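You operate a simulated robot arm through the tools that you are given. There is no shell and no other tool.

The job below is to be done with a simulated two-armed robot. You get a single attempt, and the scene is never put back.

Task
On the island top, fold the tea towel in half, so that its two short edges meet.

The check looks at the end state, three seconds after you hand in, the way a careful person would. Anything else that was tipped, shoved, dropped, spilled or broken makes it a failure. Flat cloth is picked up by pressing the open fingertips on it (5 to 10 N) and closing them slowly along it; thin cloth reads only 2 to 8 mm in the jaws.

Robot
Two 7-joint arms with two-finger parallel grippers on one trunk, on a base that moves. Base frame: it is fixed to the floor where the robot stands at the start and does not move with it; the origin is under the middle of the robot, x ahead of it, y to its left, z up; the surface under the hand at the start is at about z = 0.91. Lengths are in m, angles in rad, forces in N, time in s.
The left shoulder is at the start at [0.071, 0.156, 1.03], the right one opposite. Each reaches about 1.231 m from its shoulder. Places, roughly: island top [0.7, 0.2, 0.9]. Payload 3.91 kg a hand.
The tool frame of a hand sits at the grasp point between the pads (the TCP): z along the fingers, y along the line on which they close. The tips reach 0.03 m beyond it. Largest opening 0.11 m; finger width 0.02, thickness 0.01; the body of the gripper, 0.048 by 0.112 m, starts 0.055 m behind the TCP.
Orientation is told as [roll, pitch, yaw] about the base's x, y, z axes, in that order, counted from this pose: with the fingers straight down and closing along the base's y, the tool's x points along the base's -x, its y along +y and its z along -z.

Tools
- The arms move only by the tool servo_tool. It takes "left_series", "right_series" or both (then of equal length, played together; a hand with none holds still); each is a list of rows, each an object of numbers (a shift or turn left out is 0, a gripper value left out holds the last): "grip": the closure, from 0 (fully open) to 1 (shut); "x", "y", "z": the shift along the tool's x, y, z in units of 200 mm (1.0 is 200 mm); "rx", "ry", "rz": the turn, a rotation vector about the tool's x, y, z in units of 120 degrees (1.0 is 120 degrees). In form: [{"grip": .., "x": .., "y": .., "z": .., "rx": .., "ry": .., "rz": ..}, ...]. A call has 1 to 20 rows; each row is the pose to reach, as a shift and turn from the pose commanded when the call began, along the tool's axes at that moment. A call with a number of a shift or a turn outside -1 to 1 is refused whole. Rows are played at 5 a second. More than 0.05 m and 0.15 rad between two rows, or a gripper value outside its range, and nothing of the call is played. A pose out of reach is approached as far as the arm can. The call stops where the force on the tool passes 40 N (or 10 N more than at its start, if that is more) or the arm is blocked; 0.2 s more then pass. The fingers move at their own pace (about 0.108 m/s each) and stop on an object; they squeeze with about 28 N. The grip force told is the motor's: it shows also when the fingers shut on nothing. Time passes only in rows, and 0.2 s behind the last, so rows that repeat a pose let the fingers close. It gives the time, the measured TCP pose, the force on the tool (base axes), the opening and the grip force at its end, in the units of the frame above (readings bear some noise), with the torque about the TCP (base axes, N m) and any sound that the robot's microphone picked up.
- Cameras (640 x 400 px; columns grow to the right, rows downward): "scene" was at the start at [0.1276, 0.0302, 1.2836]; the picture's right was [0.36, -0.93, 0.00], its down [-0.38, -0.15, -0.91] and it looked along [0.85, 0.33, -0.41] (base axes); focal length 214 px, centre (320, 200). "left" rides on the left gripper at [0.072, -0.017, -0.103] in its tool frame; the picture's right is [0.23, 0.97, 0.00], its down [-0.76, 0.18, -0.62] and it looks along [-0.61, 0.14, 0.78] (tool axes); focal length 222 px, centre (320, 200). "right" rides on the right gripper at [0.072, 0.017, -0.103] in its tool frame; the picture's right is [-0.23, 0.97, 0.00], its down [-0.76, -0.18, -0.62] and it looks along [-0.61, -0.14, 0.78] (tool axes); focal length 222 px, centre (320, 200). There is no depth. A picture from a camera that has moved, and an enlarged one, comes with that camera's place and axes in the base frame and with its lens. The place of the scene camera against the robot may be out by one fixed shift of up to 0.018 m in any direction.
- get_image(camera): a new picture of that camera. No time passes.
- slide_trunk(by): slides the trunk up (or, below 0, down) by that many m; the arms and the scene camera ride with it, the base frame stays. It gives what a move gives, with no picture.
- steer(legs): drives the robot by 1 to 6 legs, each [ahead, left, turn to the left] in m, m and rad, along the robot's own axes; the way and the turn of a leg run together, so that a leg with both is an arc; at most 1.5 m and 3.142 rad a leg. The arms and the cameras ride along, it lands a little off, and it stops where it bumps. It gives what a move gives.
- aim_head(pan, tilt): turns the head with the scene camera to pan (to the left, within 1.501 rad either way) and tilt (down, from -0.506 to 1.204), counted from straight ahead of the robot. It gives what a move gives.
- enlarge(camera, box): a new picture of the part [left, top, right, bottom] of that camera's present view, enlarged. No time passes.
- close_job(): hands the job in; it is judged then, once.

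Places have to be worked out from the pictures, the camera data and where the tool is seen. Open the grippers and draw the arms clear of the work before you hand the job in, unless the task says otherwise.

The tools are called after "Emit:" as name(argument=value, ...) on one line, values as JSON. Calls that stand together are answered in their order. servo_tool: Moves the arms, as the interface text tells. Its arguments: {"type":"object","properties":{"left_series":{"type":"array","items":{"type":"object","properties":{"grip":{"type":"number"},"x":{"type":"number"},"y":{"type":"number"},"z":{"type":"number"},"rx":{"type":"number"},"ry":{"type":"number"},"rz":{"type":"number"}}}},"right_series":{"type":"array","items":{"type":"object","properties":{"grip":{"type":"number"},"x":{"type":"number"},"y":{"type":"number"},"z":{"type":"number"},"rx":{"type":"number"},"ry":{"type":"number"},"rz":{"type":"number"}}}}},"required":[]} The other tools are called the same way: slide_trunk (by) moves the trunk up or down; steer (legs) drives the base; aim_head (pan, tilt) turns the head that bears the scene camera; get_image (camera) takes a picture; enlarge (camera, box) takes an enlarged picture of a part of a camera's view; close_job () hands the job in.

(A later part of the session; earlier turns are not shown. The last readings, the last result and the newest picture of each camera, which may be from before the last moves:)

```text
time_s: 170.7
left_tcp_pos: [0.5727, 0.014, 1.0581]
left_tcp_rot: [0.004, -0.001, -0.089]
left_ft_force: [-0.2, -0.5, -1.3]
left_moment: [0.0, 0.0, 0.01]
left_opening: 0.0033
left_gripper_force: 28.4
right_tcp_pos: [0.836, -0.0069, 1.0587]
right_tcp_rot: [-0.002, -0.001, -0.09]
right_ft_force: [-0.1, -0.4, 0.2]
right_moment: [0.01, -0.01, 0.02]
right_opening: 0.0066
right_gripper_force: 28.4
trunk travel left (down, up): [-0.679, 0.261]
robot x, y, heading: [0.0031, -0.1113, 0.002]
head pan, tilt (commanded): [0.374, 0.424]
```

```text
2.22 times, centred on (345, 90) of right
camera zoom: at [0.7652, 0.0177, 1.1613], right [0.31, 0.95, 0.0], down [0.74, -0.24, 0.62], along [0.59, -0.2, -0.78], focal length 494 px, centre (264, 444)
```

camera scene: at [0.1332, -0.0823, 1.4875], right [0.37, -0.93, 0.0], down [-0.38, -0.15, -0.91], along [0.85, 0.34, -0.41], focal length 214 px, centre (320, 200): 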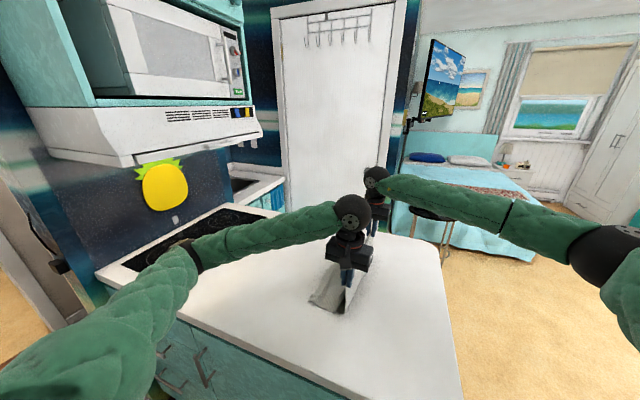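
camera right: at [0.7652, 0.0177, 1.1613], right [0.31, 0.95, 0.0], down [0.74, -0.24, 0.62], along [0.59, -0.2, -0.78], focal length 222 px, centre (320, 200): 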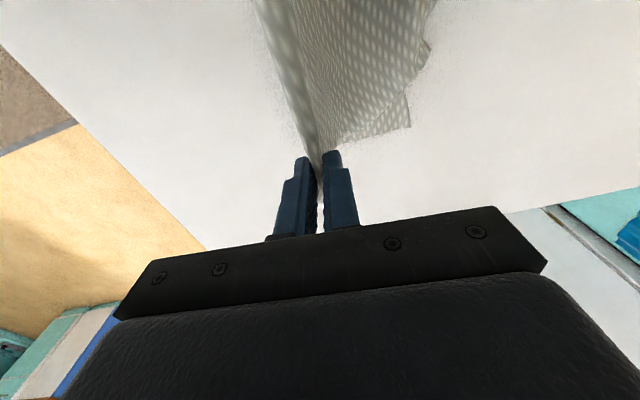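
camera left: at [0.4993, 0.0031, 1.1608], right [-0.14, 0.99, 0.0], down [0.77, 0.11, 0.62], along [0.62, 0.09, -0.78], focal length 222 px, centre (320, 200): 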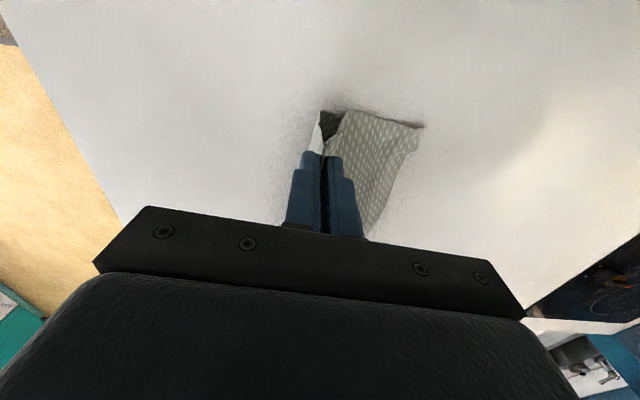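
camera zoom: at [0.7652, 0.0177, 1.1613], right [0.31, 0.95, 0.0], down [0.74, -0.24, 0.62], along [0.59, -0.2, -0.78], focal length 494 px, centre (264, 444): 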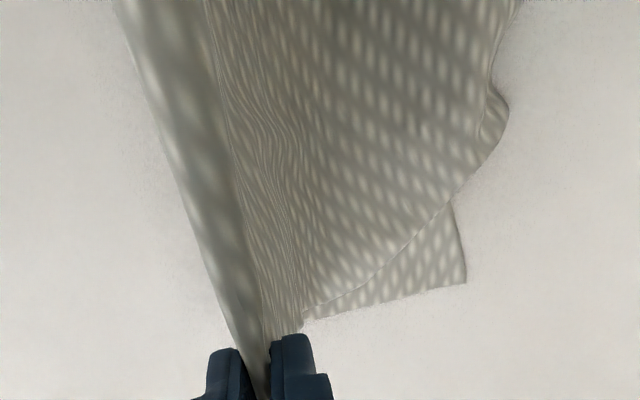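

The CD layer lies under the AB layer as intended. I continue laying the rest down and keep the panels gently stretched.

Emit:
servo_tool(left_series=[{"grip": 1.0, "y": -0.075, "z": 0.025}, {"y": -0.15, "z": 0.05}, {"y": -0.215, "z": 0.1}, {"y": -0.275, "z": 0.15}, {"y": -0.33, "z": 0.21}, {"y": -0.375, "z": 0.275}, {"y": -0.41, "z": 0.34}, {"y": -0.44, "z": 0.4}, {"y": -0.46, "z": 0.46}, {"y": -0.475, "z": 0.515}], right_series=[{"grip": 1.0, "y": -0.075, "z": 0.025}, {"y": -0.15, "z": 0.05}, {"y": -0.215, "z": 0.1}, {"y": -0.275, "z": 0.15}, {"y": -0.33, "z": 0.21}, {"y": -0.375, "z": 0.275}, {"y": -0.41, "z": 0.34}, {"y": -0.44, "z": 0.4}, {"y": -0.46, "z": 0.46}, {"y": -0.475, "z": 0.515}])

Emit:
get_image(camera="scene")

Emit:
get_image(camera="left")

Emit:
get_image(camera="right")

Emit:
enlarge(camera="scene", box=[290, 220, 410, 340])

```text
time_s: 172.9
left_tcp_pos: [0.5659, -0.081, 0.9583]
left_tcp_rot: [0.005, -0.002, -0.088]
left_ft_force: [0.2, -0.1, -0.3]
left_moment: [0.01, -0.01, 0.02]
left_opening: 0.0032
left_gripper_force: 28.0
right_tcp_pos: [0.8264, -0.1021, 0.9567]
right_tcp_rot: [-0.001, 0.0, -0.091]
right_ft_force: [-0.6, -0.3, 0.2]
right_moment: [-0.02, -0.01, -0.01]
right_opening: 0.0067
right_gripper_force: 28.2
trunk travel left (down, up): [-0.679, 0.261]
robot x, y, heading: [0.0078, -0.1115, 0.005]
head pan, tilt (commanded): [0.374, 0.424]
```

```text
taken
camera scene: at [0.1322, -0.0837, 1.4889], right [0.37, -0.93, 0.0], down [-0.38, -0.15, -0.91], along [0.85, 0.34, -0.41], focal length 214 px, centre (320, 200)
```

scene: 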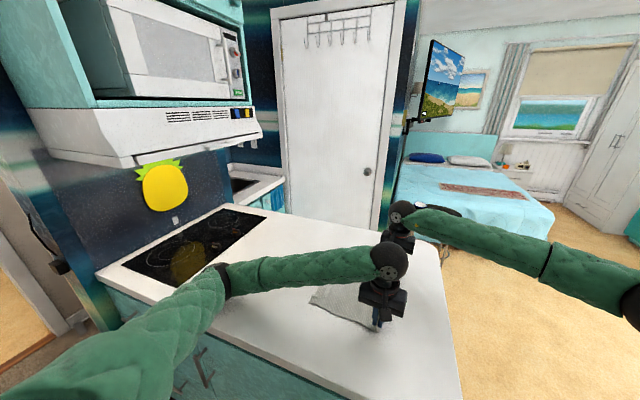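

```text
taken
camera left: at [0.4917, -0.0915, 1.0604], right [-0.14, 0.99, 0.0], down [0.77, 0.11, 0.63], along [0.62, 0.09, -0.78], focal length 222 px, centre (320, 200)
```

left: 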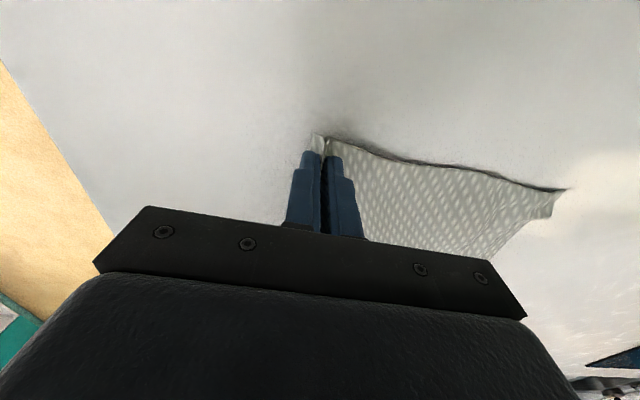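

```text
taken
camera right: at [0.7562, -0.0782, 1.0598], right [0.31, 0.95, 0.0], down [0.74, -0.25, 0.62], along [0.59, -0.2, -0.78], focal length 222 px, centre (320, 200)
```

right: 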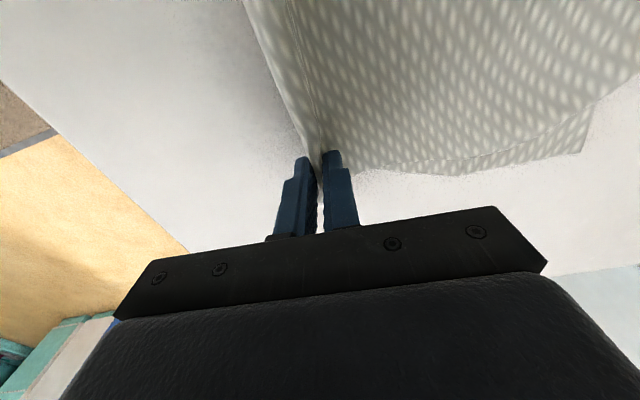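

```text
3.33 times, centred on (350, 280) of scene
camera zoom: at [0.1322, -0.0837, 1.4889], right [0.37, -0.93, 0.0], down [-0.38, -0.15, -0.91], along [0.85, 0.34, -0.41], focal length 715 px, centre (220, -67)
```

zoom: 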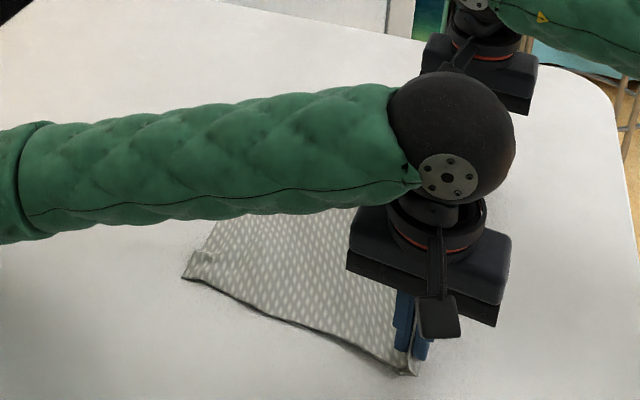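

It lies flat and folded, with the fold line held by the hands on the right. I open the jaws slightly and lift straight off.

Emit:
servo_tool(left_series=[{"grip": 0.98, "z": 0.02}, {"grip": 0.95, "z": 0.03}, {"grip": 0.9, "z": 0.03}, {"grip": 0.86, "z": 0.03}, {"grip": 0.82, "z": 0.03}, {"grip": 0.8, "z": 0.03}, {"grip": 0.8, "z": -0.02}, {"grip": 0.8, "z": -0.08}, {"grip": 0.8, "z": -0.16}, {"grip": 0.8, "z": -0.26}, {"grip": 0.8, "z": -0.38}, {"grip": 0.8, "z": -0.5}], right_series=[{"grip": 0.98, "z": 0.02}, {"grip": 0.95, "z": 0.03}, {"grip": 0.9, "z": 0.03}, {"grip": 0.86, "z": 0.03}, {"grip": 0.82, "z": 0.03}, {"grip": 0.8, "z": 0.03}, {"grip": 0.8, "z": -0.02}, {"grip": 0.8, "z": -0.08}, {"grip": 0.8, "z": -0.16}, {"grip": 0.8, "z": -0.26}, {"grip": 0.8, "z": -0.38}, {"grip": 0.8, "z": -0.5}])

Emit:
get_image(camera="scene")

Emit:
get_image(camera="left")

Emit:
get_image(camera="right")

```text
time_s: 175.5
left_tcp_pos: [0.5646, -0.0805, 1.0547]
left_tcp_rot: [0.002, 0.003, -0.089]
left_ft_force: [-0.4, 0.6, -0.8]
left_moment: [-0.01, 0.01, -0.02]
left_opening: 0.022
left_gripper_force: 0.1
right_tcp_pos: [0.8274, -0.1032, 1.0567]
right_tcp_rot: [-0.001, 0.0, -0.091]
right_ft_force: [0.6, 0.9, -0.4]
right_moment: [-0.03, -0.01, 0.0]
right_opening: 0.0221
right_gripper_force: 0.0
trunk travel left (down, up): [-0.679, 0.261]
robot x, y, heading: [0.0078, -0.1132, 0.002]
head pan, tilt (commanded): [0.374, 0.424]
```

```text
taken
camera scene: at [0.1339, -0.0824, 1.487], right [0.37, -0.93, 0.0], down [-0.38, -0.15, -0.91], along [0.85, 0.33, -0.41], focal length 214 px, centre (320, 200)
```

scene: 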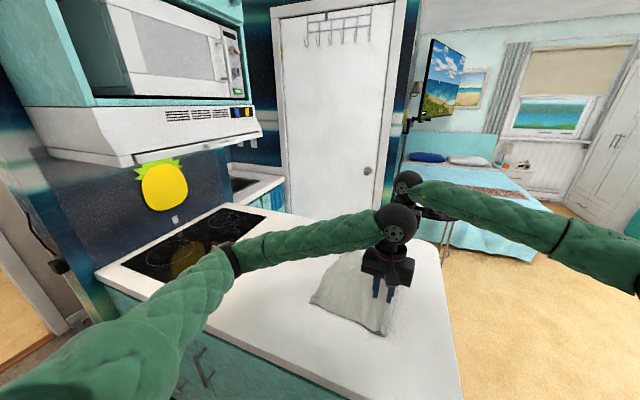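

```text
taken
camera left: at [0.4916, -0.0914, 1.1576], right [-0.14, 0.99, 0.0], down [0.78, 0.11, 0.62], along [0.62, 0.09, -0.78], focal length 222 px, centre (320, 200)
```

left: 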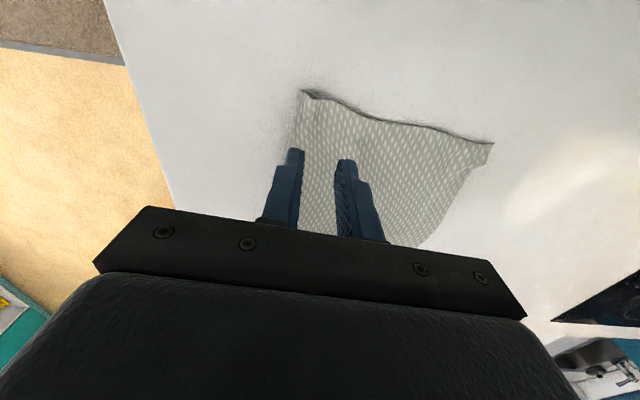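

```text
taken
camera right: at [0.7562, -0.0786, 1.1591], right [0.31, 0.95, 0.0], down [0.74, -0.25, 0.62], along [0.59, -0.2, -0.78], focal length 222 px, centre (320, 200)
```

right: 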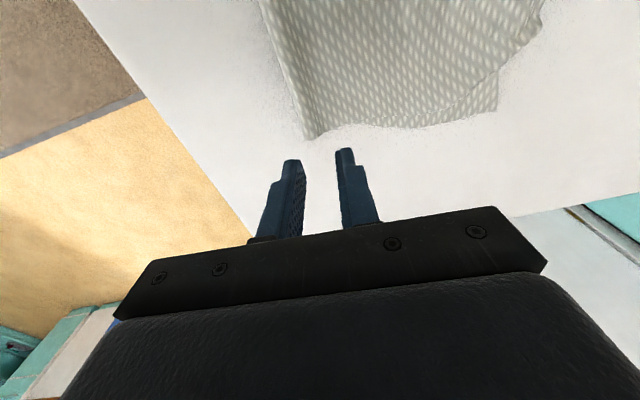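

A clean fold, released without disturbing it. I zoom in to judge how well the two short edges meet.

Emit:
enlarge(camera="right", box=[230, 0, 560, 170])

Emit:
enlarge(camera="left", box=[260, 70, 520, 260])

Emit:
enlarge(camera="scene", box=[295, 240, 415, 345])

```text
1.94 times, centred on (395, 85) of right
camera zoom: at [0.7562, -0.0786, 1.1591], right [0.31, 0.95, 0.0], down [0.74, -0.25, 0.62], along [0.59, -0.2, -0.78], focal length 431 px, centre (174, 423)
```

zoom: 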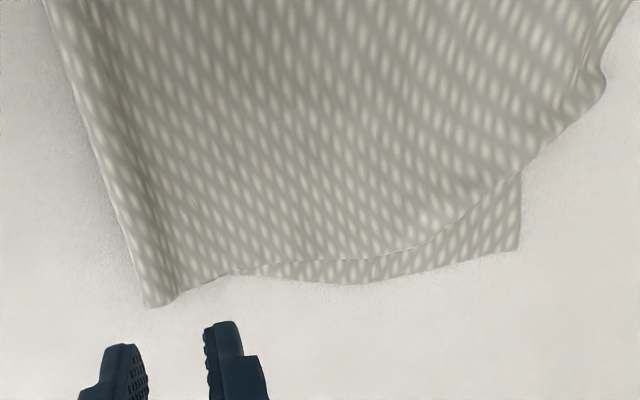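

```text
2.11 times, centred on (390, 165) of left
camera zoom: at [0.4916, -0.0914, 1.1576], right [-0.14, 0.99, 0.0], down [0.78, 0.11, 0.62], along [0.62, 0.09, -0.78], focal length 468 px, centre (173, 274)
```

zoom: 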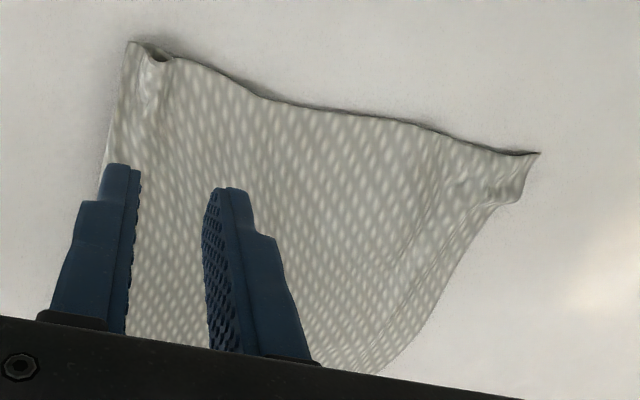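

```text
3.81 times, centred on (355, 292) of scene
camera zoom: at [0.1339, -0.0824, 1.487], right [0.37, -0.93, 0.0], down [-0.38, -0.15, -0.91], along [0.85, 0.33, -0.41], focal length 817 px, centre (187, -152)
```

zoom: 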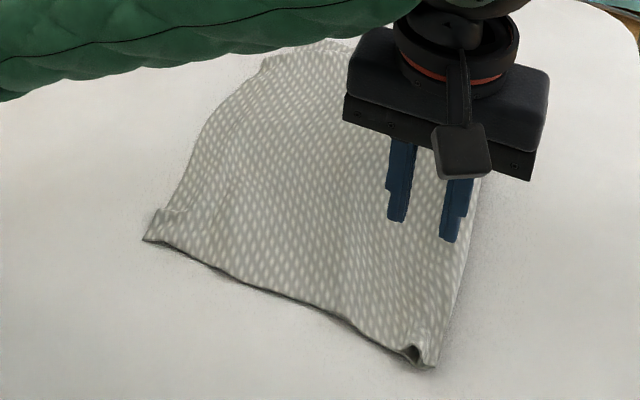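

The shape is good, but I can't see where the lower edge CD lies under AB except at the far corner. I move both hands aside to get an unobstructed look.

Emit:
servo_tool(left_series=[{"z": -0.1, "x": 0.05}, {"z": -0.2, "x": 0.15, "y": 0.1}, {"z": -0.3, "x": 0.25, "y": 0.25}, {"z": -0.4, "x": 0.3, "y": 0.4}, {"z": -0.5, "x": 0.3, "y": 0.6}, {"z": -0.5, "x": 0.3, "y": 0.8}, {"z": -0.5, "x": 0.3, "y": 1.0}], right_series=[{"z": -0.1}, {"z": -0.2, "y": -0.1}, {"z": -0.3, "y": -0.2}, {"z": -0.35, "y": -0.35}, {"z": -0.35, "y": -0.5}, {"z": -0.35, "y": -0.6}, {"z": -0.35, "y": -0.6}])

Emit:
aim_head(pan=0.15, tilt=0.65)

Emit:
get_image(camera="scene")

Emit:
get_image(camera="right")

Emit:
get_image(camera="left")

```text
time_s: 177.1
left_tcp_pos: [0.5218, 0.125, 1.1558]
left_tcp_rot: [0.001, -0.001, -0.09]
left_ft_force: [-0.4, -0.2, -0.5]
left_moment: [-0.01, 0.0, -0.03]
left_opening: 0.022
left_gripper_force: 0.0
right_tcp_pos: [0.8142, -0.2207, 1.1254]
right_tcp_rot: [-0.004, -0.002, -0.09]
right_ft_force: [0.8, 0.5, -0.7]
right_moment: [-0.01, -0.01, -0.02]
right_opening: 0.0219
right_gripper_force: 0.0
trunk travel left (down, up): [-0.679, 0.261]
robot x, y, heading: [0.0063, -0.112, 0.003]
head pan, tilt (commanded): [0.374, 0.424]
```

```text
time_s: 177.9
left_tcp_pos: [0.5214, 0.1234, 1.1549]
left_tcp_rot: [0.002, 0.003, -0.088]
left_ft_force: [-0.7, 0.1, -0.2]
left_moment: [0.0, 0.0, 0.03]
left_opening: 0.0218
left_gripper_force: 0.0
right_tcp_pos: [0.8158, -0.2208, 1.1248]
right_tcp_rot: [-0.002, -0.001, -0.09]
right_ft_force: [0.3, -0.3, 0.1]
right_moment: [0.04, 0.03, -0.02]
right_opening: 0.0222
right_gripper_force: 0.2
trunk travel left (down, up): [-0.679, 0.261]
robot x, y, heading: [0.0014, -0.1123, 0.006]
head pan, tilt (commanded): [0.15, 0.649]
```

```text
taken
camera scene: at [0.1327, -0.1029, 1.4673], right [0.15, -0.99, 0.0], down [-0.6, -0.09, -0.8], along [0.79, 0.12, -0.6], focal length 214 px, centre (320, 200)
```

scene: 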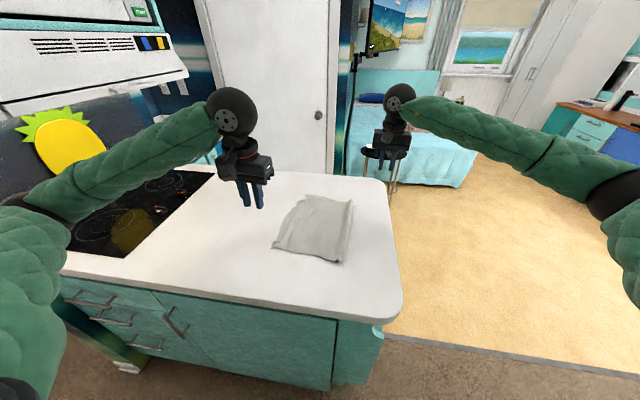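

```text
taken
camera right: at [0.7444, -0.196, 1.2279], right [0.31, 0.95, 0.0], down [0.74, -0.24, 0.62], along [0.59, -0.2, -0.78], focal length 222 px, centre (320, 200)
```

right: 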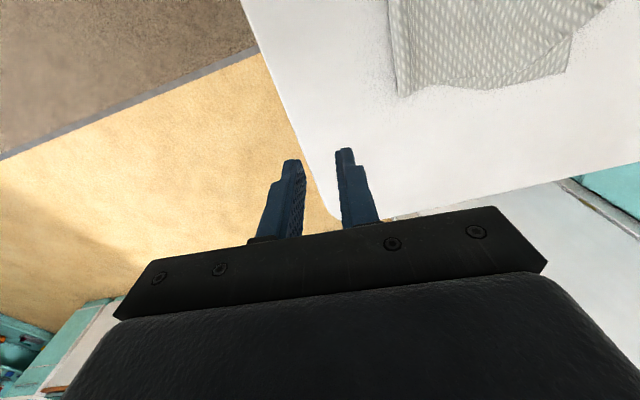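

```text
taken
camera left: at [0.4491, 0.1125, 1.258], right [-0.14, 0.99, 0.0], down [0.77, 0.11, 0.62], along [0.62, 0.09, -0.78], focal length 222 px, centre (320, 200)
```

left: 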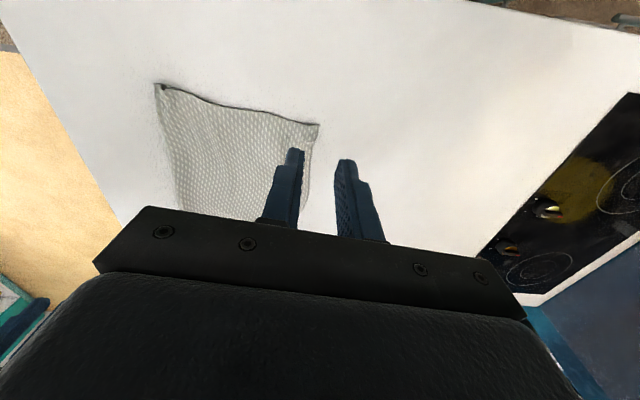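

Good unobstructed view. I zoom in on the folded towel.

Emit:
enlarge(camera="scene", box=[262, 185, 362, 272])

Emit:
enlarge(camera="left", box=[130, 60, 350, 230])

```text
4.60 times, centred on (312, 228) of scene
camera zoom: at [0.1327, -0.1029, 1.4673], right [0.15, -0.99, 0.0], down [-0.6, -0.09, -0.8], along [0.79, 0.12, -0.6], focal length 986 px, centre (357, 69)
```

zoom: 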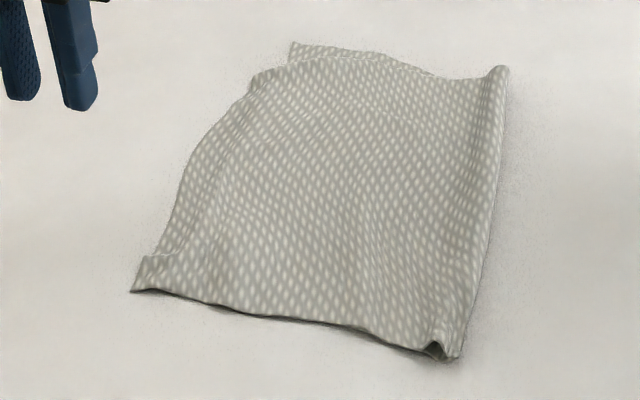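

```text
2.35 times, centred on (240, 145) of left
camera zoom: at [0.4491, 0.1125, 1.258], right [-0.14, 0.99, 0.0], down [0.77, 0.11, 0.62], along [0.62, 0.09, -0.78], focal length 523 px, centre (508, 329)
```

zoom: 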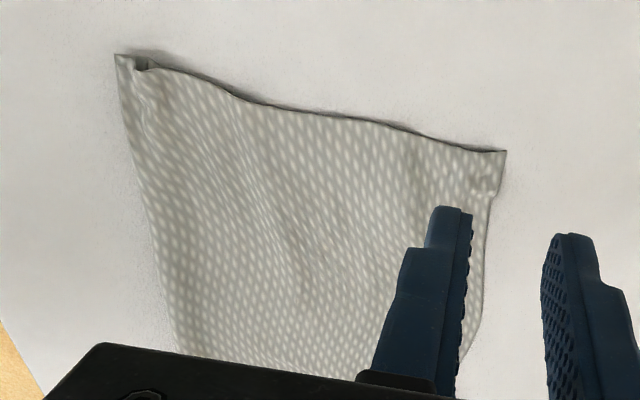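

AB extends beyond CD (about 2 cm at the far side, probably more near), because the CD half landed later while the hands were already moving. I'll pick up the fold at the same two puckers, let it hang straight again, and lay it with the hands going straight down first. First I move above the fold ends.

Emit:
servo_tool(left_series=[{"grip": 0.55, "x": -0.04, "y": -0.12}, {"x": -0.08, "y": -0.25}, {"x": -0.12, "y": -0.38}, {"x": -0.16, "y": -0.5, "z": 0.1}, {"x": -0.2, "y": -0.63, "z": 0.2}, {"x": -0.24, "y": -0.76, "z": 0.3}, {"x": -0.28, "y": -0.88, "z": 0.42}, {"x": -0.316, "y": -0.9975, "z": 0.525}], right_series=[{"grip": 0.55, "y": 0.07}, {"y": 0.15, "z": 0.05}, {"y": 0.22, "z": 0.1}, {"y": 0.3, "z": 0.16}, {"y": 0.37, "z": 0.22}, {"y": 0.45, "z": 0.28}, {"y": 0.52, "z": 0.33}, {"y": 0.5915, "z": 0.374}])

Emit:
get_image(camera="left")

Emit:
get_image(camera="right")

```text
time_s: 179.7
left_tcp_pos: [0.5709, -0.0802, 1.0488]
left_tcp_rot: [0.003, 0.0, -0.089]
left_ft_force: [0.2, 0.3, -0.8]
left_moment: [0.0, 0.04, 0.01]
left_opening: 0.0496
left_gripper_force: 0.1
right_tcp_pos: [0.8276, -0.1026, 1.0495]
right_tcp_rot: [-0.001, 0.001, -0.09]
right_ft_force: [0.3, 0.4, -0.4]
right_moment: [0.0, 0.0, 0.01]
right_opening: 0.0497
right_gripper_force: 0.1
trunk travel left (down, up): [-0.679, 0.261]
robot x, y, heading: [0.0033, -0.1142, 0.0]
head pan, tilt (commanded): [0.15, 0.649]
```

```text
taken
camera left: at [0.496, -0.0917, 1.1515], right [-0.14, 0.99, 0.0], down [0.78, 0.11, 0.62], along [0.62, 0.09, -0.78], focal length 222 px, centre (320, 200)
```

left: 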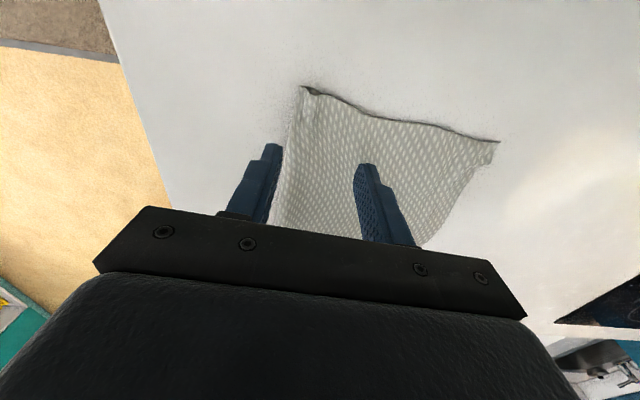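

```text
taken
camera right: at [0.7566, -0.0784, 1.1529], right [0.31, 0.95, 0.0], down [0.74, -0.25, 0.62], along [0.59, -0.2, -0.78], focal length 222 px, centre (320, 200)
```

right: 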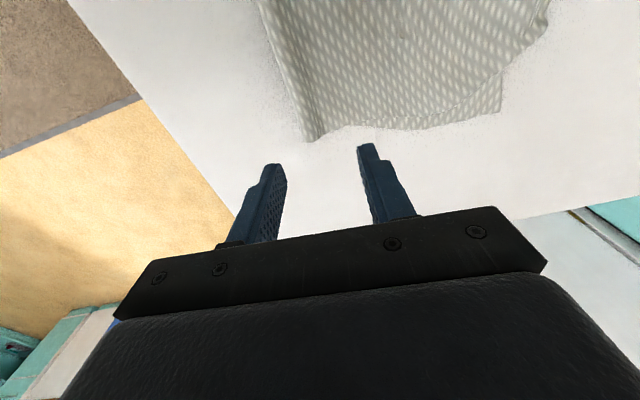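

The fold edge is at y≈-0.105 near and -0.117 far. I narrow the jaws and lower them to straddle just the fold edge.

Emit:
servo_tool(left_series=[{"grip": 0.68, "y": -0.05, "z": 0.08}, {"y": -0.1, "z": 0.17}, {"y": -0.1, "z": 0.26}, {"y": -0.1, "z": 0.35}, {"y": -0.1, "z": 0.43}, {"y": -0.1, "z": 0.49}, {"y": -0.1, "z": 0.514}, {"y": -0.1, "z": 0.514}], right_series=[{"grip": 0.7, "y": -0.025, "z": 0.08}, {"y": -0.047, "z": 0.17}, {"y": -0.047, "z": 0.26}, {"y": -0.047, "z": 0.35}, {"y": -0.047, "z": 0.43}, {"y": -0.047, "z": 0.49}, {"y": -0.047, "z": 0.517}, {"y": -0.047, "z": 0.517}])

Emit:
get_image(camera="left")

Emit:
get_image(camera="right")

```text
time_s: 181.5
left_tcp_pos: [0.5649, -0.0993, 0.9478]
left_tcp_rot: [0.004, 0.001, -0.089]
left_ft_force: [-0.9, -0.2, 0.7]
left_moment: [-0.01, 0.01, -0.01]
left_opening: 0.0348
left_gripper_force: 0.0
right_tcp_pos: [0.826, -0.1132, 0.9463]
right_tcp_rot: [-0.003, -0.001, -0.091]
right_ft_force: [0.5, 0.1, -0.6]
right_moment: [-0.03, -0.01, 0.01]
right_opening: 0.0331
right_gripper_force: 0.1
trunk travel left (down, up): [-0.679, 0.261]
robot x, y, heading: [0.0018, -0.1129, 0.007]
head pan, tilt (commanded): [0.15, 0.649]
```

```text
taken
camera left: at [0.4919, -0.1106, 1.0493], right [-0.14, 0.99, 0.0], down [0.77, 0.11, 0.62], along [0.62, 0.09, -0.78], focal length 222 px, centre (320, 200)
```

left: 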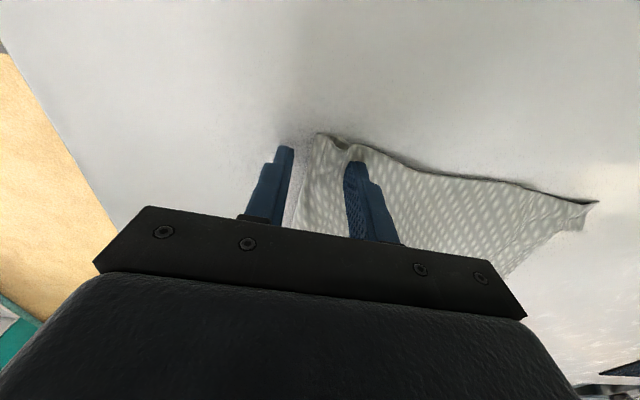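

```text
taken
camera right: at [0.7554, -0.0885, 1.05], right [0.31, 0.95, 0.0], down [0.74, -0.24, 0.62], along [0.59, -0.2, -0.78], focal length 222 px, centre (320, 200)
```

right: 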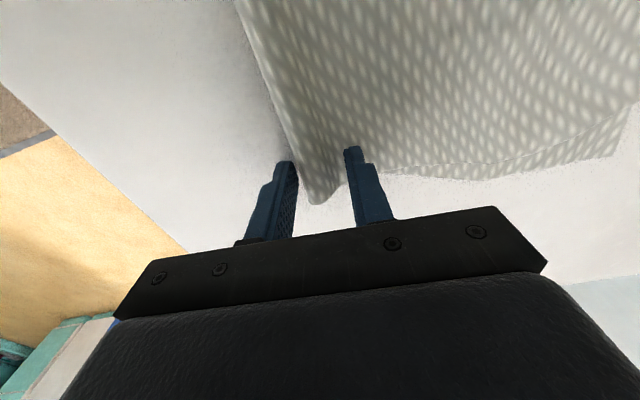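

Both jaws straddle the fold edge, one finger outside and one on top. I close slowly.

Emit:
servo_tool(left_series=[{"grip": 0.71, "z": 0.01}, {"grip": 0.74, "z": 0.01}, {"grip": 0.77, "z": 0.01}, {"grip": 0.8, "z": 0.01}, {"grip": 0.83, "z": 0.01}, {"grip": 0.86, "z": 0.01}, {"grip": 0.89, "z": 0.01}, {"grip": 0.92, "z": 0.01}, {"grip": 0.95, "z": 0.01}, {"grip": 0.98, "z": 0.01}, {"grip": 1.0, "z": 0.01}, {"grip": 1.0, "z": 0.01}], right_series=[{"grip": 0.73, "z": 0.005}, {"grip": 0.76, "z": 0.005}, {"grip": 0.79, "z": 0.005}, {"grip": 0.82, "z": 0.005}, {"grip": 0.85, "z": 0.005}, {"grip": 0.87, "z": 0.005}, {"grip": 0.9, "z": 0.005}, {"grip": 0.93, "z": 0.005}, {"grip": 0.96, "z": 0.005}, {"grip": 0.98, "z": 0.005}, {"grip": 1.0, "z": 0.005}, {"grip": 1.0, "z": 0.005}])

Emit:
get_image(camera="left")

Emit:
get_image(camera="right")

```text
time_s: 184.1
left_tcp_pos: [0.5652, -0.099, 0.9439]
left_tcp_rot: [0.003, 0.001, -0.089]
left_ft_force: [1.0, 0.4, 0.6]
left_moment: [-0.03, 0.02, 0.01]
left_opening: 0.0034
left_gripper_force: 28.5
right_tcp_pos: [0.8258, -0.113, 0.9463]
right_tcp_rot: [-0.002, 0.0, -0.09]
right_ft_force: [-0.3, -0.5, 0.8]
right_moment: [-0.02, -0.01, 0.01]
right_opening: 0.0025
right_gripper_force: 28.1
trunk travel left (down, up): [-0.679, 0.261]
robot x, y, heading: [0.0068, -0.1126, 0.002]
head pan, tilt (commanded): [0.15, 0.649]
```

```text
taken
camera left: at [0.4919, -0.1105, 1.0473], right [-0.14, 0.99, 0.0], down [0.77, 0.11, 0.62], along [0.62, 0.09, -0.78], focal length 222 px, centre (320, 200)
```

left: 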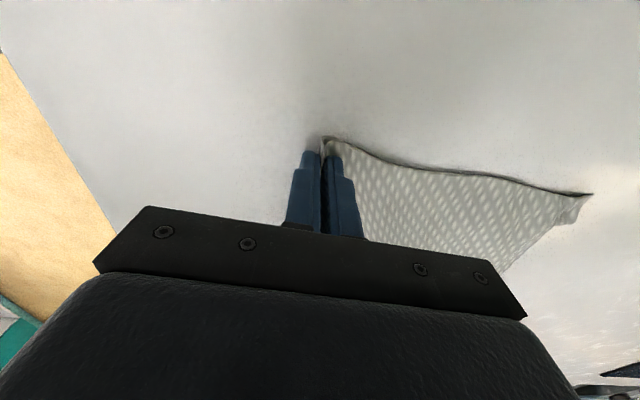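

```text
taken
camera right: at [0.7551, -0.0891, 1.0494], right [0.31, 0.95, 0.0], down [0.74, -0.24, 0.62], along [0.59, -0.2, -0.78], focal length 222 px, centre (320, 200)
```

right: 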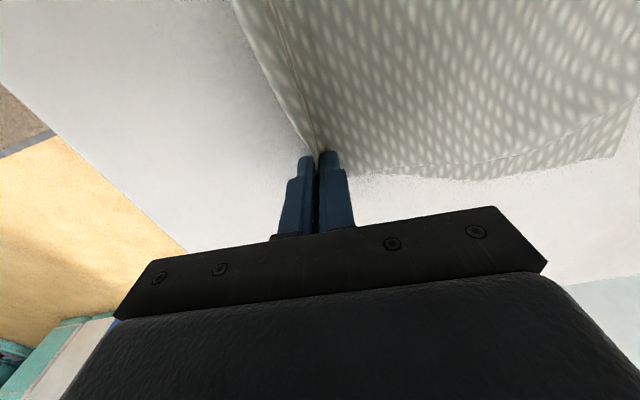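

Both fold ends are held (3.4 mm and 2.5 mm). I lift along the reverse arc until the towel hangs free.

Emit:
servo_tool(left_series=[{"grip": 1.0, "y": 0.02, "z": -0.08}, {"y": 0.05, "z": -0.16}, {"y": 0.09, "z": -0.24}, {"y": 0.14, "z": -0.32}, {"y": 0.2, "z": -0.4}, {"y": 0.27, "z": -0.48}, {"y": 0.35, "z": -0.56}, {"y": 0.43, "z": -0.64}, {"y": 0.52, "z": -0.72}, {"y": 0.61, "z": -0.8}, {"y": 0.7, "z": -0.88}, {"y": 0.78, "z": -0.95}, {"y": 0.85, "z": -1.0}], right_series=[{"grip": 1.0, "y": 0.02, "z": -0.08}, {"y": 0.05, "z": -0.16}, {"y": 0.09, "z": -0.24}, {"y": 0.14, "z": -0.32}, {"y": 0.2, "z": -0.4}, {"y": 0.27, "z": -0.48}, {"y": 0.35, "z": -0.56}, {"y": 0.43, "z": -0.64}, {"y": 0.52, "z": -0.72}, {"y": 0.61, "z": -0.8}, {"y": 0.7, "z": -0.88}, {"y": 0.78, "z": -0.95}, {"y": 0.85, "z": -1.0}])

Emit:
servo_tool(left_series=[{"grip": 1.0, "z": -0.08}, {"z": -0.16}, {"z": -0.24}, {"z": -0.32}, {"z": -0.42}, {"z": -0.42}, {"z": -0.42}, {"z": -0.42}], right_series=[{"grip": 1.0, "z": -0.08}, {"z": -0.16}, {"z": -0.24}, {"z": -0.32}, {"z": -0.42}, {"z": -0.42}, {"z": -0.42}, {"z": -0.42}])

Emit:
get_image(camera="scene")

Emit:
enlarge(camera="scene", box=[250, 100, 370, 230])

```text
time_s: 186.9
left_tcp_pos: [0.5819, 0.0718, 1.146]
left_tcp_rot: [0.002, -0.001, -0.089]
left_ft_force: [-0.8, 0.9, -0.1]
left_moment: [-0.03, 0.01, 0.02]
left_opening: 0.0031
left_gripper_force: 27.9
right_tcp_pos: [0.841, 0.0588, 1.145]
right_tcp_rot: [-0.001, -0.003, -0.091]
right_ft_force: [0.1, -0.5, -1.0]
right_moment: [-0.01, 0.01, -0.01]
right_opening: 0.0024
right_gripper_force: 27.9
trunk travel left (down, up): [-0.679, 0.261]
robot x, y, heading: [0.0043, -0.1144, -0.002]
head pan, tilt (commanded): [0.15, 0.649]
```

```text
time_s: 188.7
left_tcp_pos: [0.5813, 0.069, 1.2315]
left_tcp_rot: [0.003, 0.0, -0.09]
left_ft_force: [0.3, 0.3, 0.2]
left_moment: [0.0, -0.01, 0.01]
left_opening: 0.0032
left_gripper_force: 28.2
right_tcp_pos: [0.8416, 0.0577, 1.2313]
right_tcp_rot: [0.0, -0.001, -0.09]
right_ft_force: [0.7, 0.1, 0.6]
right_moment: [0.0, -0.01, 0.02]
right_opening: 0.0024
right_gripper_force: 28.2
trunk travel left (down, up): [-0.679, 0.261]
robot x, y, heading: [0.007, -0.1119, 0.003]
head pan, tilt (commanded): [0.15, 0.649]
```

```text
taken
camera scene: at [0.1326, -0.1024, 1.4672], right [0.15, -0.99, 0.0], down [-0.6, -0.09, -0.8], along [0.79, 0.12, -0.61], focal length 214 px, centre (320, 200)
```

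scene: 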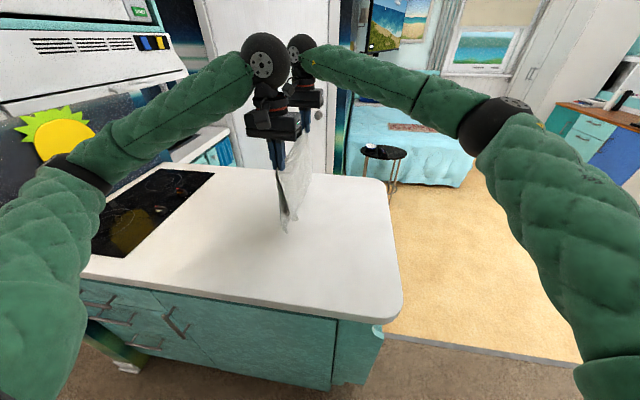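

```text
3.08 times, centred on (310, 165) of scene
camera zoom: at [0.1326, -0.1024, 1.4672], right [0.15, -0.99, 0.0], down [-0.6, -0.09, -0.8], along [0.79, 0.12, -0.61], focal length 660 px, centre (351, 308)
```

zoom: 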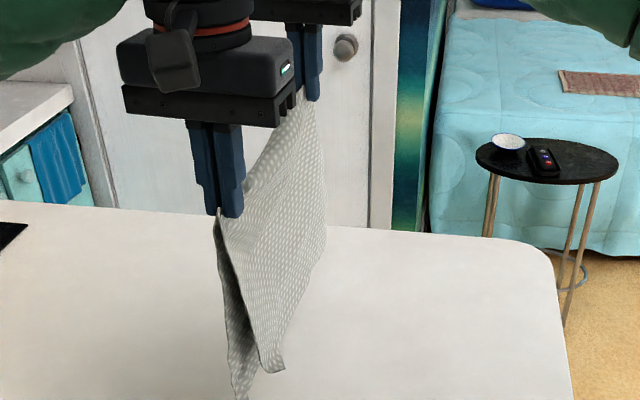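

It hangs straight again. I zoom in on the lower near corners to compare the two halves' lengths.

Emit:
enlarge(camera="scene", box=[260, 160, 330, 240])

Emit:
get_image(camera="left")

```text
5.00 times, centred on (295, 200) of scene
camera zoom: at [0.1326, -0.1024, 1.4672], right [0.15, -0.99, 0.0], down [-0.6, -0.09, -0.8], along [0.79, 0.12, -0.61], focal length 1072 px, centre (445, 200)
```

zoom: 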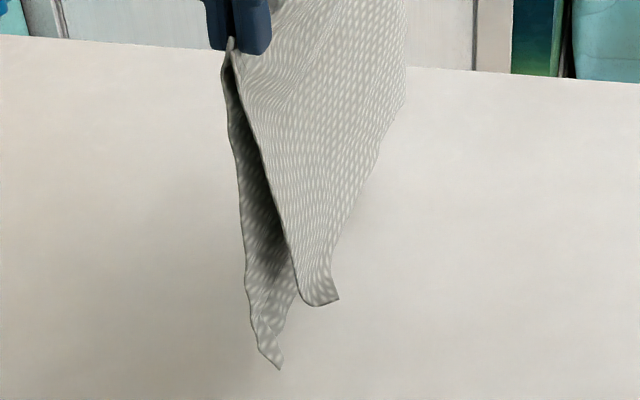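

```text
taken
camera left: at [0.5077, 0.0579, 1.3332], right [-0.14, 0.99, 0.0], down [0.77, 0.11, 0.62], along [0.62, 0.09, -0.78], focal length 222 px, centre (320, 200)
```

left: 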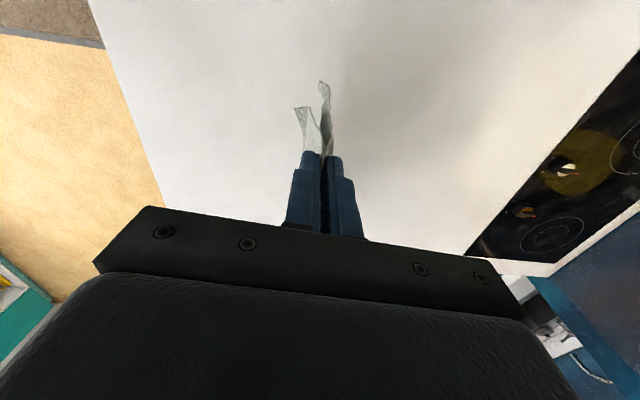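

Triangulating the near corners shows A=(0.578, 0.073, z 0.968) and D=(0.604, 0.044, z 1.014). AB hangs about 4.5 cm longer than CD on the near side, so the fold line is about 2 cm off there. I'll lay it toward +y this time, so the shorter CD half ends on top. Its corner can then be drawn out to meet AB, which just rolls the fold line. First I shift right in the air.

Emit:
servo_tool(left_series=[{"grip": 1.0, "y": -0.08}, {"y": -0.16}, {"y": -0.24}, {"y": -0.32}, {"y": -0.4}, {"y": -0.5}, {"y": -0.5}, {"y": -0.5}, {"y": -0.5, "z": 0.06}, {"y": -0.5, "z": 0.12}, {"y": -0.5, "z": 0.18}, {"y": -0.5, "z": 0.24}], right_series=[{"grip": 1.0, "y": -0.08}, {"y": -0.16}, {"y": -0.24}, {"y": -0.32}, {"y": -0.4}, {"y": -0.5}, {"y": -0.5}, {"y": -0.5}, {"y": -0.5, "z": 0.06}, {"y": -0.5, "z": 0.12}, {"y": -0.5, "z": 0.18}, {"y": -0.5, "z": 0.24}])

Emit:
get_image(camera="scene")

Emit:
enlarge(camera="scene", box=[270, 120, 380, 250])

```text
time_s: 191.3
left_tcp_pos: [0.5728, -0.0293, 1.1813]
left_tcp_rot: [0.004, 0.0, -0.09]
left_ft_force: [0.1, -0.4, 0.0]
left_moment: [0.01, -0.03, 0.03]
left_opening: 0.0031
left_gripper_force: 28.5
right_tcp_pos: [0.8317, -0.042, 1.1823]
right_tcp_rot: [-0.001, 0.002, -0.091]
right_ft_force: [0.1, -0.6, -0.2]
right_moment: [0.0, 0.03, 0.0]
right_opening: 0.0025
right_gripper_force: 27.8
trunk travel left (down, up): [-0.679, 0.261]
robot x, y, heading: [0.0062, -0.1146, 0.003]
head pan, tilt (commanded): [0.15, 0.649]
```

```text
taken
camera scene: at [0.1331, -0.1023, 1.4672], right [0.15, -0.99, 0.0], down [-0.6, -0.09, -0.8], along [0.79, 0.12, -0.61], focal length 214 px, centre (320, 200)
```

scene: 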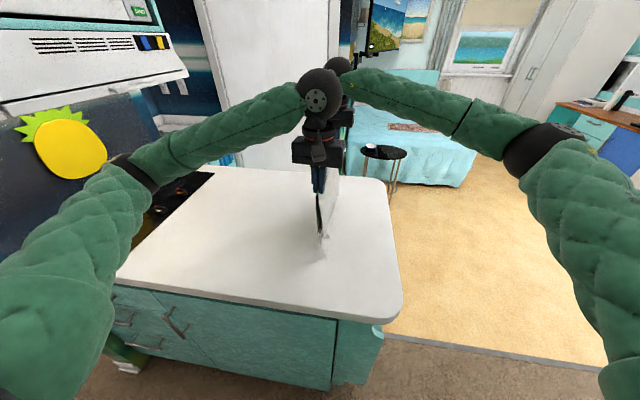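

```text
3.08 times, centred on (325, 185) of scene
camera zoom: at [0.1331, -0.1023, 1.4672], right [0.15, -0.99, 0.0], down [-0.6, -0.09, -0.8], along [0.79, 0.12, -0.61], focal length 660 px, centre (305, 246)
```

zoom: 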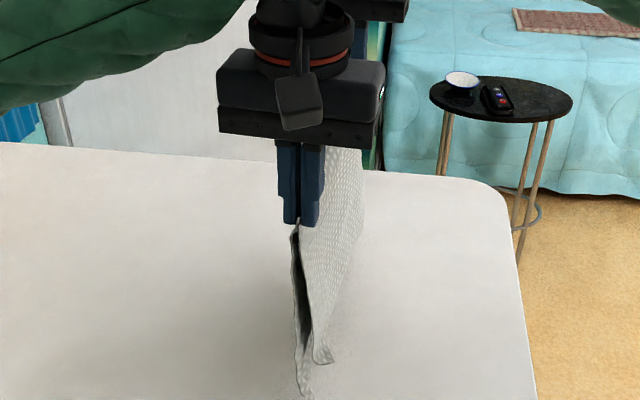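

A is almost touching. I lay it toward +y, keeping the hanging part near vertical so the edges stay where they land.

Emit:
servo_tool(left_series=[{"grip": 1.0, "y": 0.04, "z": 0.065}, {"y": 0.1, "z": 0.13}, {"y": 0.16, "z": 0.193}, {"y": 0.225, "z": 0.256}, {"y": 0.288, "z": 0.318}, {"y": 0.35, "z": 0.38}, {"y": 0.425, "z": 0.455}, {"y": 0.5, "z": 0.53}, {"y": 0.575, "z": 0.605}, {"y": 0.65, "z": 0.68}, {"y": 0.713, "z": 0.748}, {"y": 0.775, "z": 0.816}, {"y": 0.838, "z": 0.886}, {"y": 0.9, "z": 0.956}], right_series=[{"grip": 1.0, "y": 0.04, "z": 0.065}, {"y": 0.1, "z": 0.13}, {"y": 0.16, "z": 0.193}, {"y": 0.225, "z": 0.256}, {"y": 0.288, "z": 0.318}, {"y": 0.35, "z": 0.38}, {"y": 0.425, "z": 0.455}, {"y": 0.5, "z": 0.53}, {"y": 0.575, "z": 0.605}, {"y": 0.65, "z": 0.68}, {"y": 0.713, "z": 0.748}, {"y": 0.775, "z": 0.816}, {"y": 0.838, "z": 0.886}, {"y": 0.9, "z": 0.956}])

Emit:
get_image(camera="scene")

Emit:
enlarge(camera="scene", box=[260, 150, 370, 270])

Emit:
get_image(camera="left")

Emit:
get_image(camera="right")

```text
time_s: 194.3
left_tcp_pos: [0.5887, 0.1505, 0.9899]
left_tcp_rot: [0.001, 0.001, -0.091]
left_ft_force: [-0.4, -0.5, -0.9]
left_moment: [-0.02, -0.03, 0.01]
left_opening: 0.0031
left_gripper_force: 28.3
right_tcp_pos: [0.8484, 0.1372, 0.991]
right_tcp_rot: [-0.003, 0.0, -0.092]
right_ft_force: [0.3, -0.4, -0.4]
right_moment: [0.04, 0.01, 0.0]
right_opening: 0.0023
right_gripper_force: 27.5
trunk travel left (down, up): [-0.679, 0.261]
robot x, y, heading: [0.0032, -0.1123, 0.001]
head pan, tilt (commanded): [0.15, 0.649]
```

```text
taken
camera scene: at [0.1328, -0.1014, 1.4672], right [0.15, -0.99, 0.0], down [-0.6, -0.09, -0.8], along [0.79, 0.12, -0.61], focal length 214 px, centre (320, 200)
```

scene: 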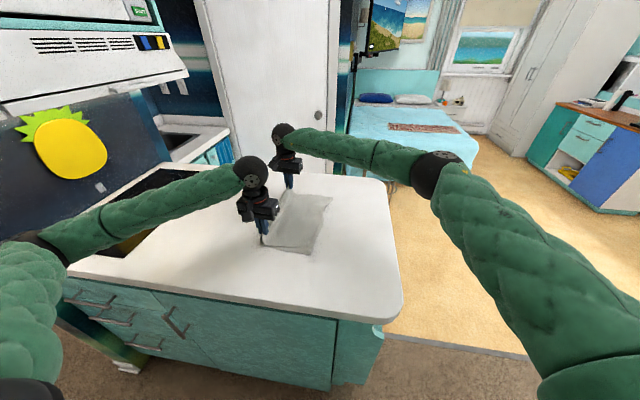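

```text
3.33 times, centred on (315, 210) of scene
camera zoom: at [0.1328, -0.1014, 1.4672], right [0.15, -0.99, 0.0], down [-0.6, -0.09, -0.8], along [0.79, 0.12, -0.61], focal length 715 px, centre (337, 167)
```

zoom: 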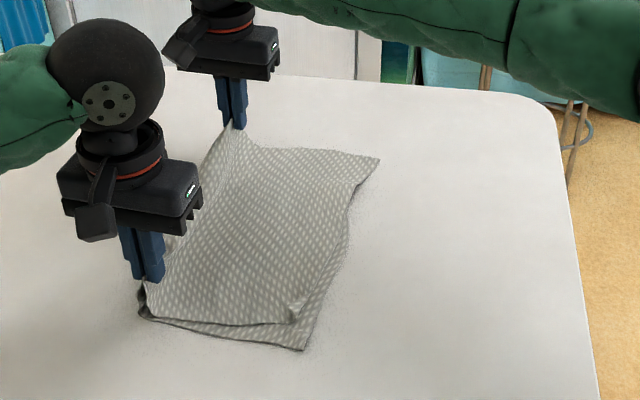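

```text
taken
camera left: at [0.5154, 0.14, 1.0924], right [-0.14, 0.99, 0.0], down [0.77, 0.11, 0.62], along [0.62, 0.09, -0.78], focal length 222 px, centre (320, 200)
```

left: 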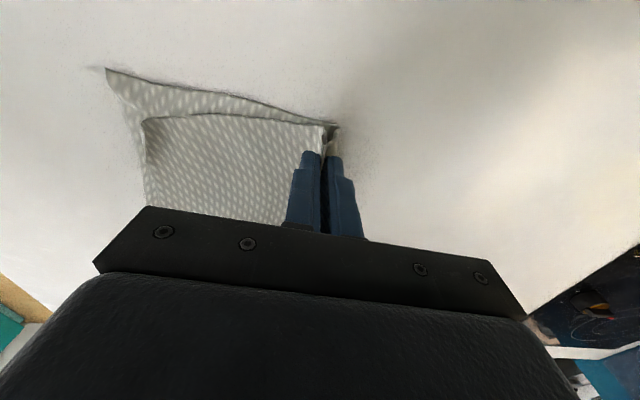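

```text
taken
camera right: at [0.7776, 0.1614, 1.0937], right [0.31, 0.95, 0.0], down [0.74, -0.24, 0.62], along [0.59, -0.2, -0.78], focal length 222 px, centre (320, 200)
```

right: 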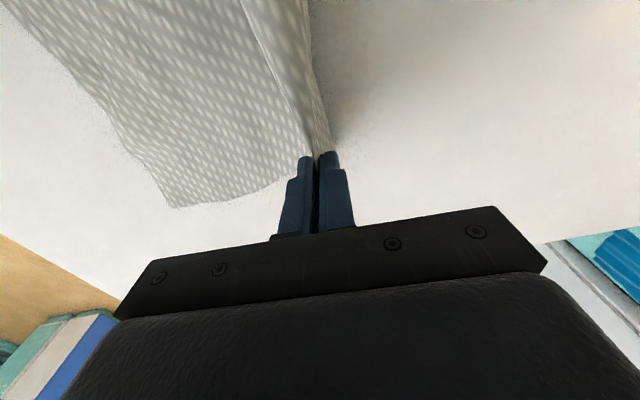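

Very good: the CD layer is on top with D≈(0.591, 0.015) and C≈(0.875, -0.042). AB is beneath with A≈(0.565, -0.003) and B≈(0.854, -0.027), so the edges now meet within about 2 cm. I finish laying down and release.

Emit:
servo_tool(left_series=[{"grip": 1.0, "y": 0.03, "z": 0.035}, {"y": 0.06, "z": 0.07}, {"y": 0.09, "z": 0.105}, {"y": 0.12, "z": 0.14}, {"y": 0.15, "z": 0.175}, {"y": 0.16, "z": 0.2}, {"grip": 0.98, "y": 0.16, "z": 0.205}, {"grip": 0.94, "y": 0.16, "z": 0.205}, {"grip": 0.9, "y": 0.16, "z": 0.205}, {"grip": 0.86, "y": 0.16, "z": 0.205}, {"grip": 0.82, "y": 0.16, "z": 0.205}, {"grip": 0.82, "y": 0.16, "z": 0.16}, {"grip": 0.82, "y": 0.16, "z": 0.1}, {"grip": 0.82, "y": 0.16, "z": 0.0}, {"grip": 0.82, "y": 0.16, "z": -0.12}, {"grip": 0.82, "y": 0.16, "z": -0.25}], right_series=[{"grip": 1.0, "y": 0.03, "z": 0.035}, {"y": 0.06, "z": 0.07}, {"y": 0.09, "z": 0.105}, {"y": 0.12, "z": 0.14}, {"y": 0.15, "z": 0.175}, {"y": 0.16, "z": 0.2}, {"grip": 0.98, "y": 0.16, "z": 0.205}, {"grip": 0.94, "y": 0.16, "z": 0.205}, {"grip": 0.9, "y": 0.16, "z": 0.205}, {"grip": 0.86, "y": 0.16, "z": 0.205}, {"grip": 0.82, "y": 0.16, "z": 0.205}, {"grip": 0.82, "y": 0.16, "z": 0.16}, {"grip": 0.82, "y": 0.16, "z": 0.1}, {"grip": 0.82, "y": 0.16, "z": 0.0}, {"grip": 0.82, "y": 0.16, "z": -0.12}, {"grip": 0.82, "y": 0.16, "z": -0.25}])

Emit:
get_image(camera="scene")

Emit:
enlarge(camera="scene", box=[240, 160, 360, 270])

Emit:
get_image(camera="left")

Emit:
get_image(camera="right")

```text
time_s: 197.7
left_tcp_pos: [0.5907, 0.1798, 1.0395]
left_tcp_rot: [0.001, 0.0, -0.089]
left_ft_force: [0.9, 0.5, -0.2]
left_moment: [0.0, -0.01, 0.0]
left_opening: 0.0198
left_gripper_force: 0.1
right_tcp_pos: [0.8491, 0.1679, 1.0409]
right_tcp_rot: [-0.001, -0.001, -0.09]
right_ft_force: [0.2, 1.3, 0.1]
right_moment: [-0.02, -0.03, -0.03]
right_opening: 0.02
right_gripper_force: 0.0
trunk travel left (down, up): [-0.679, 0.261]
robot x, y, heading: [0.0078, -0.1099, 0.005]
head pan, tilt (commanded): [0.15, 0.649]
```

```text
taken
camera scene: at [0.1318, -0.1024, 1.4672], right [0.15, -0.99, 0.0], down [-0.6, -0.09, -0.8], along [0.79, 0.12, -0.6], focal length 214 px, centre (320, 200)
```

scene: 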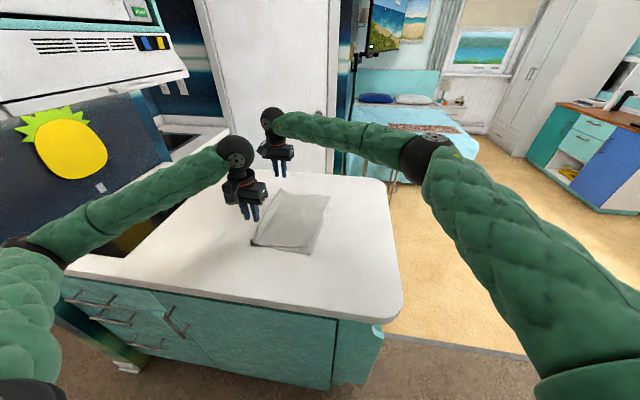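

```text
3.64 times, centred on (300, 215) of scene
camera zoom: at [0.1318, -0.1024, 1.4672], right [0.15, -0.99, 0.0], down [-0.6, -0.09, -0.8], along [0.79, 0.12, -0.6], focal length 780 px, centre (393, 146)
```

zoom: 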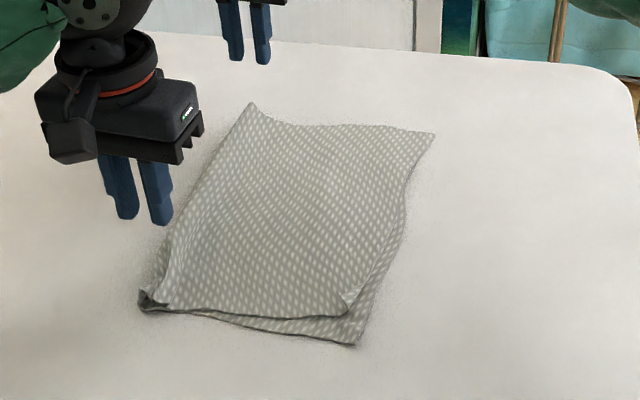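

```text
taken
camera left: at [0.517, 0.1692, 1.143], right [-0.14, 0.99, 0.0], down [0.77, 0.11, 0.62], along [0.62, 0.09, -0.78], focal length 222 px, centre (320, 200)
```

left: 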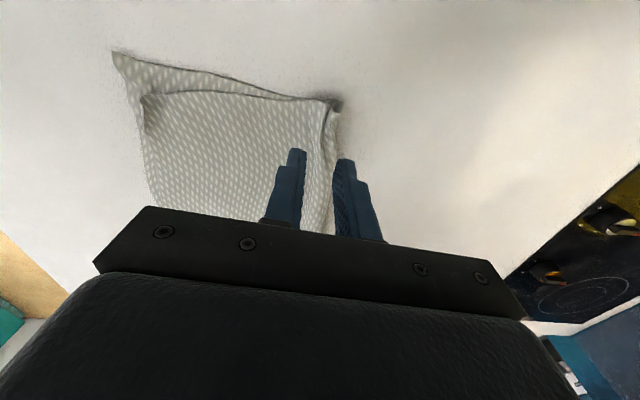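

```text
taken
camera right: at [0.7785, 0.1928, 1.1449], right [0.31, 0.95, 0.0], down [0.74, -0.24, 0.62], along [0.59, -0.2, -0.78], focal length 222 px, centre (320, 200)
```

right: 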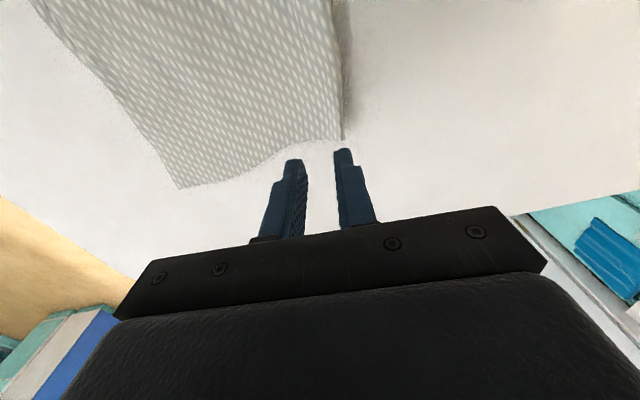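

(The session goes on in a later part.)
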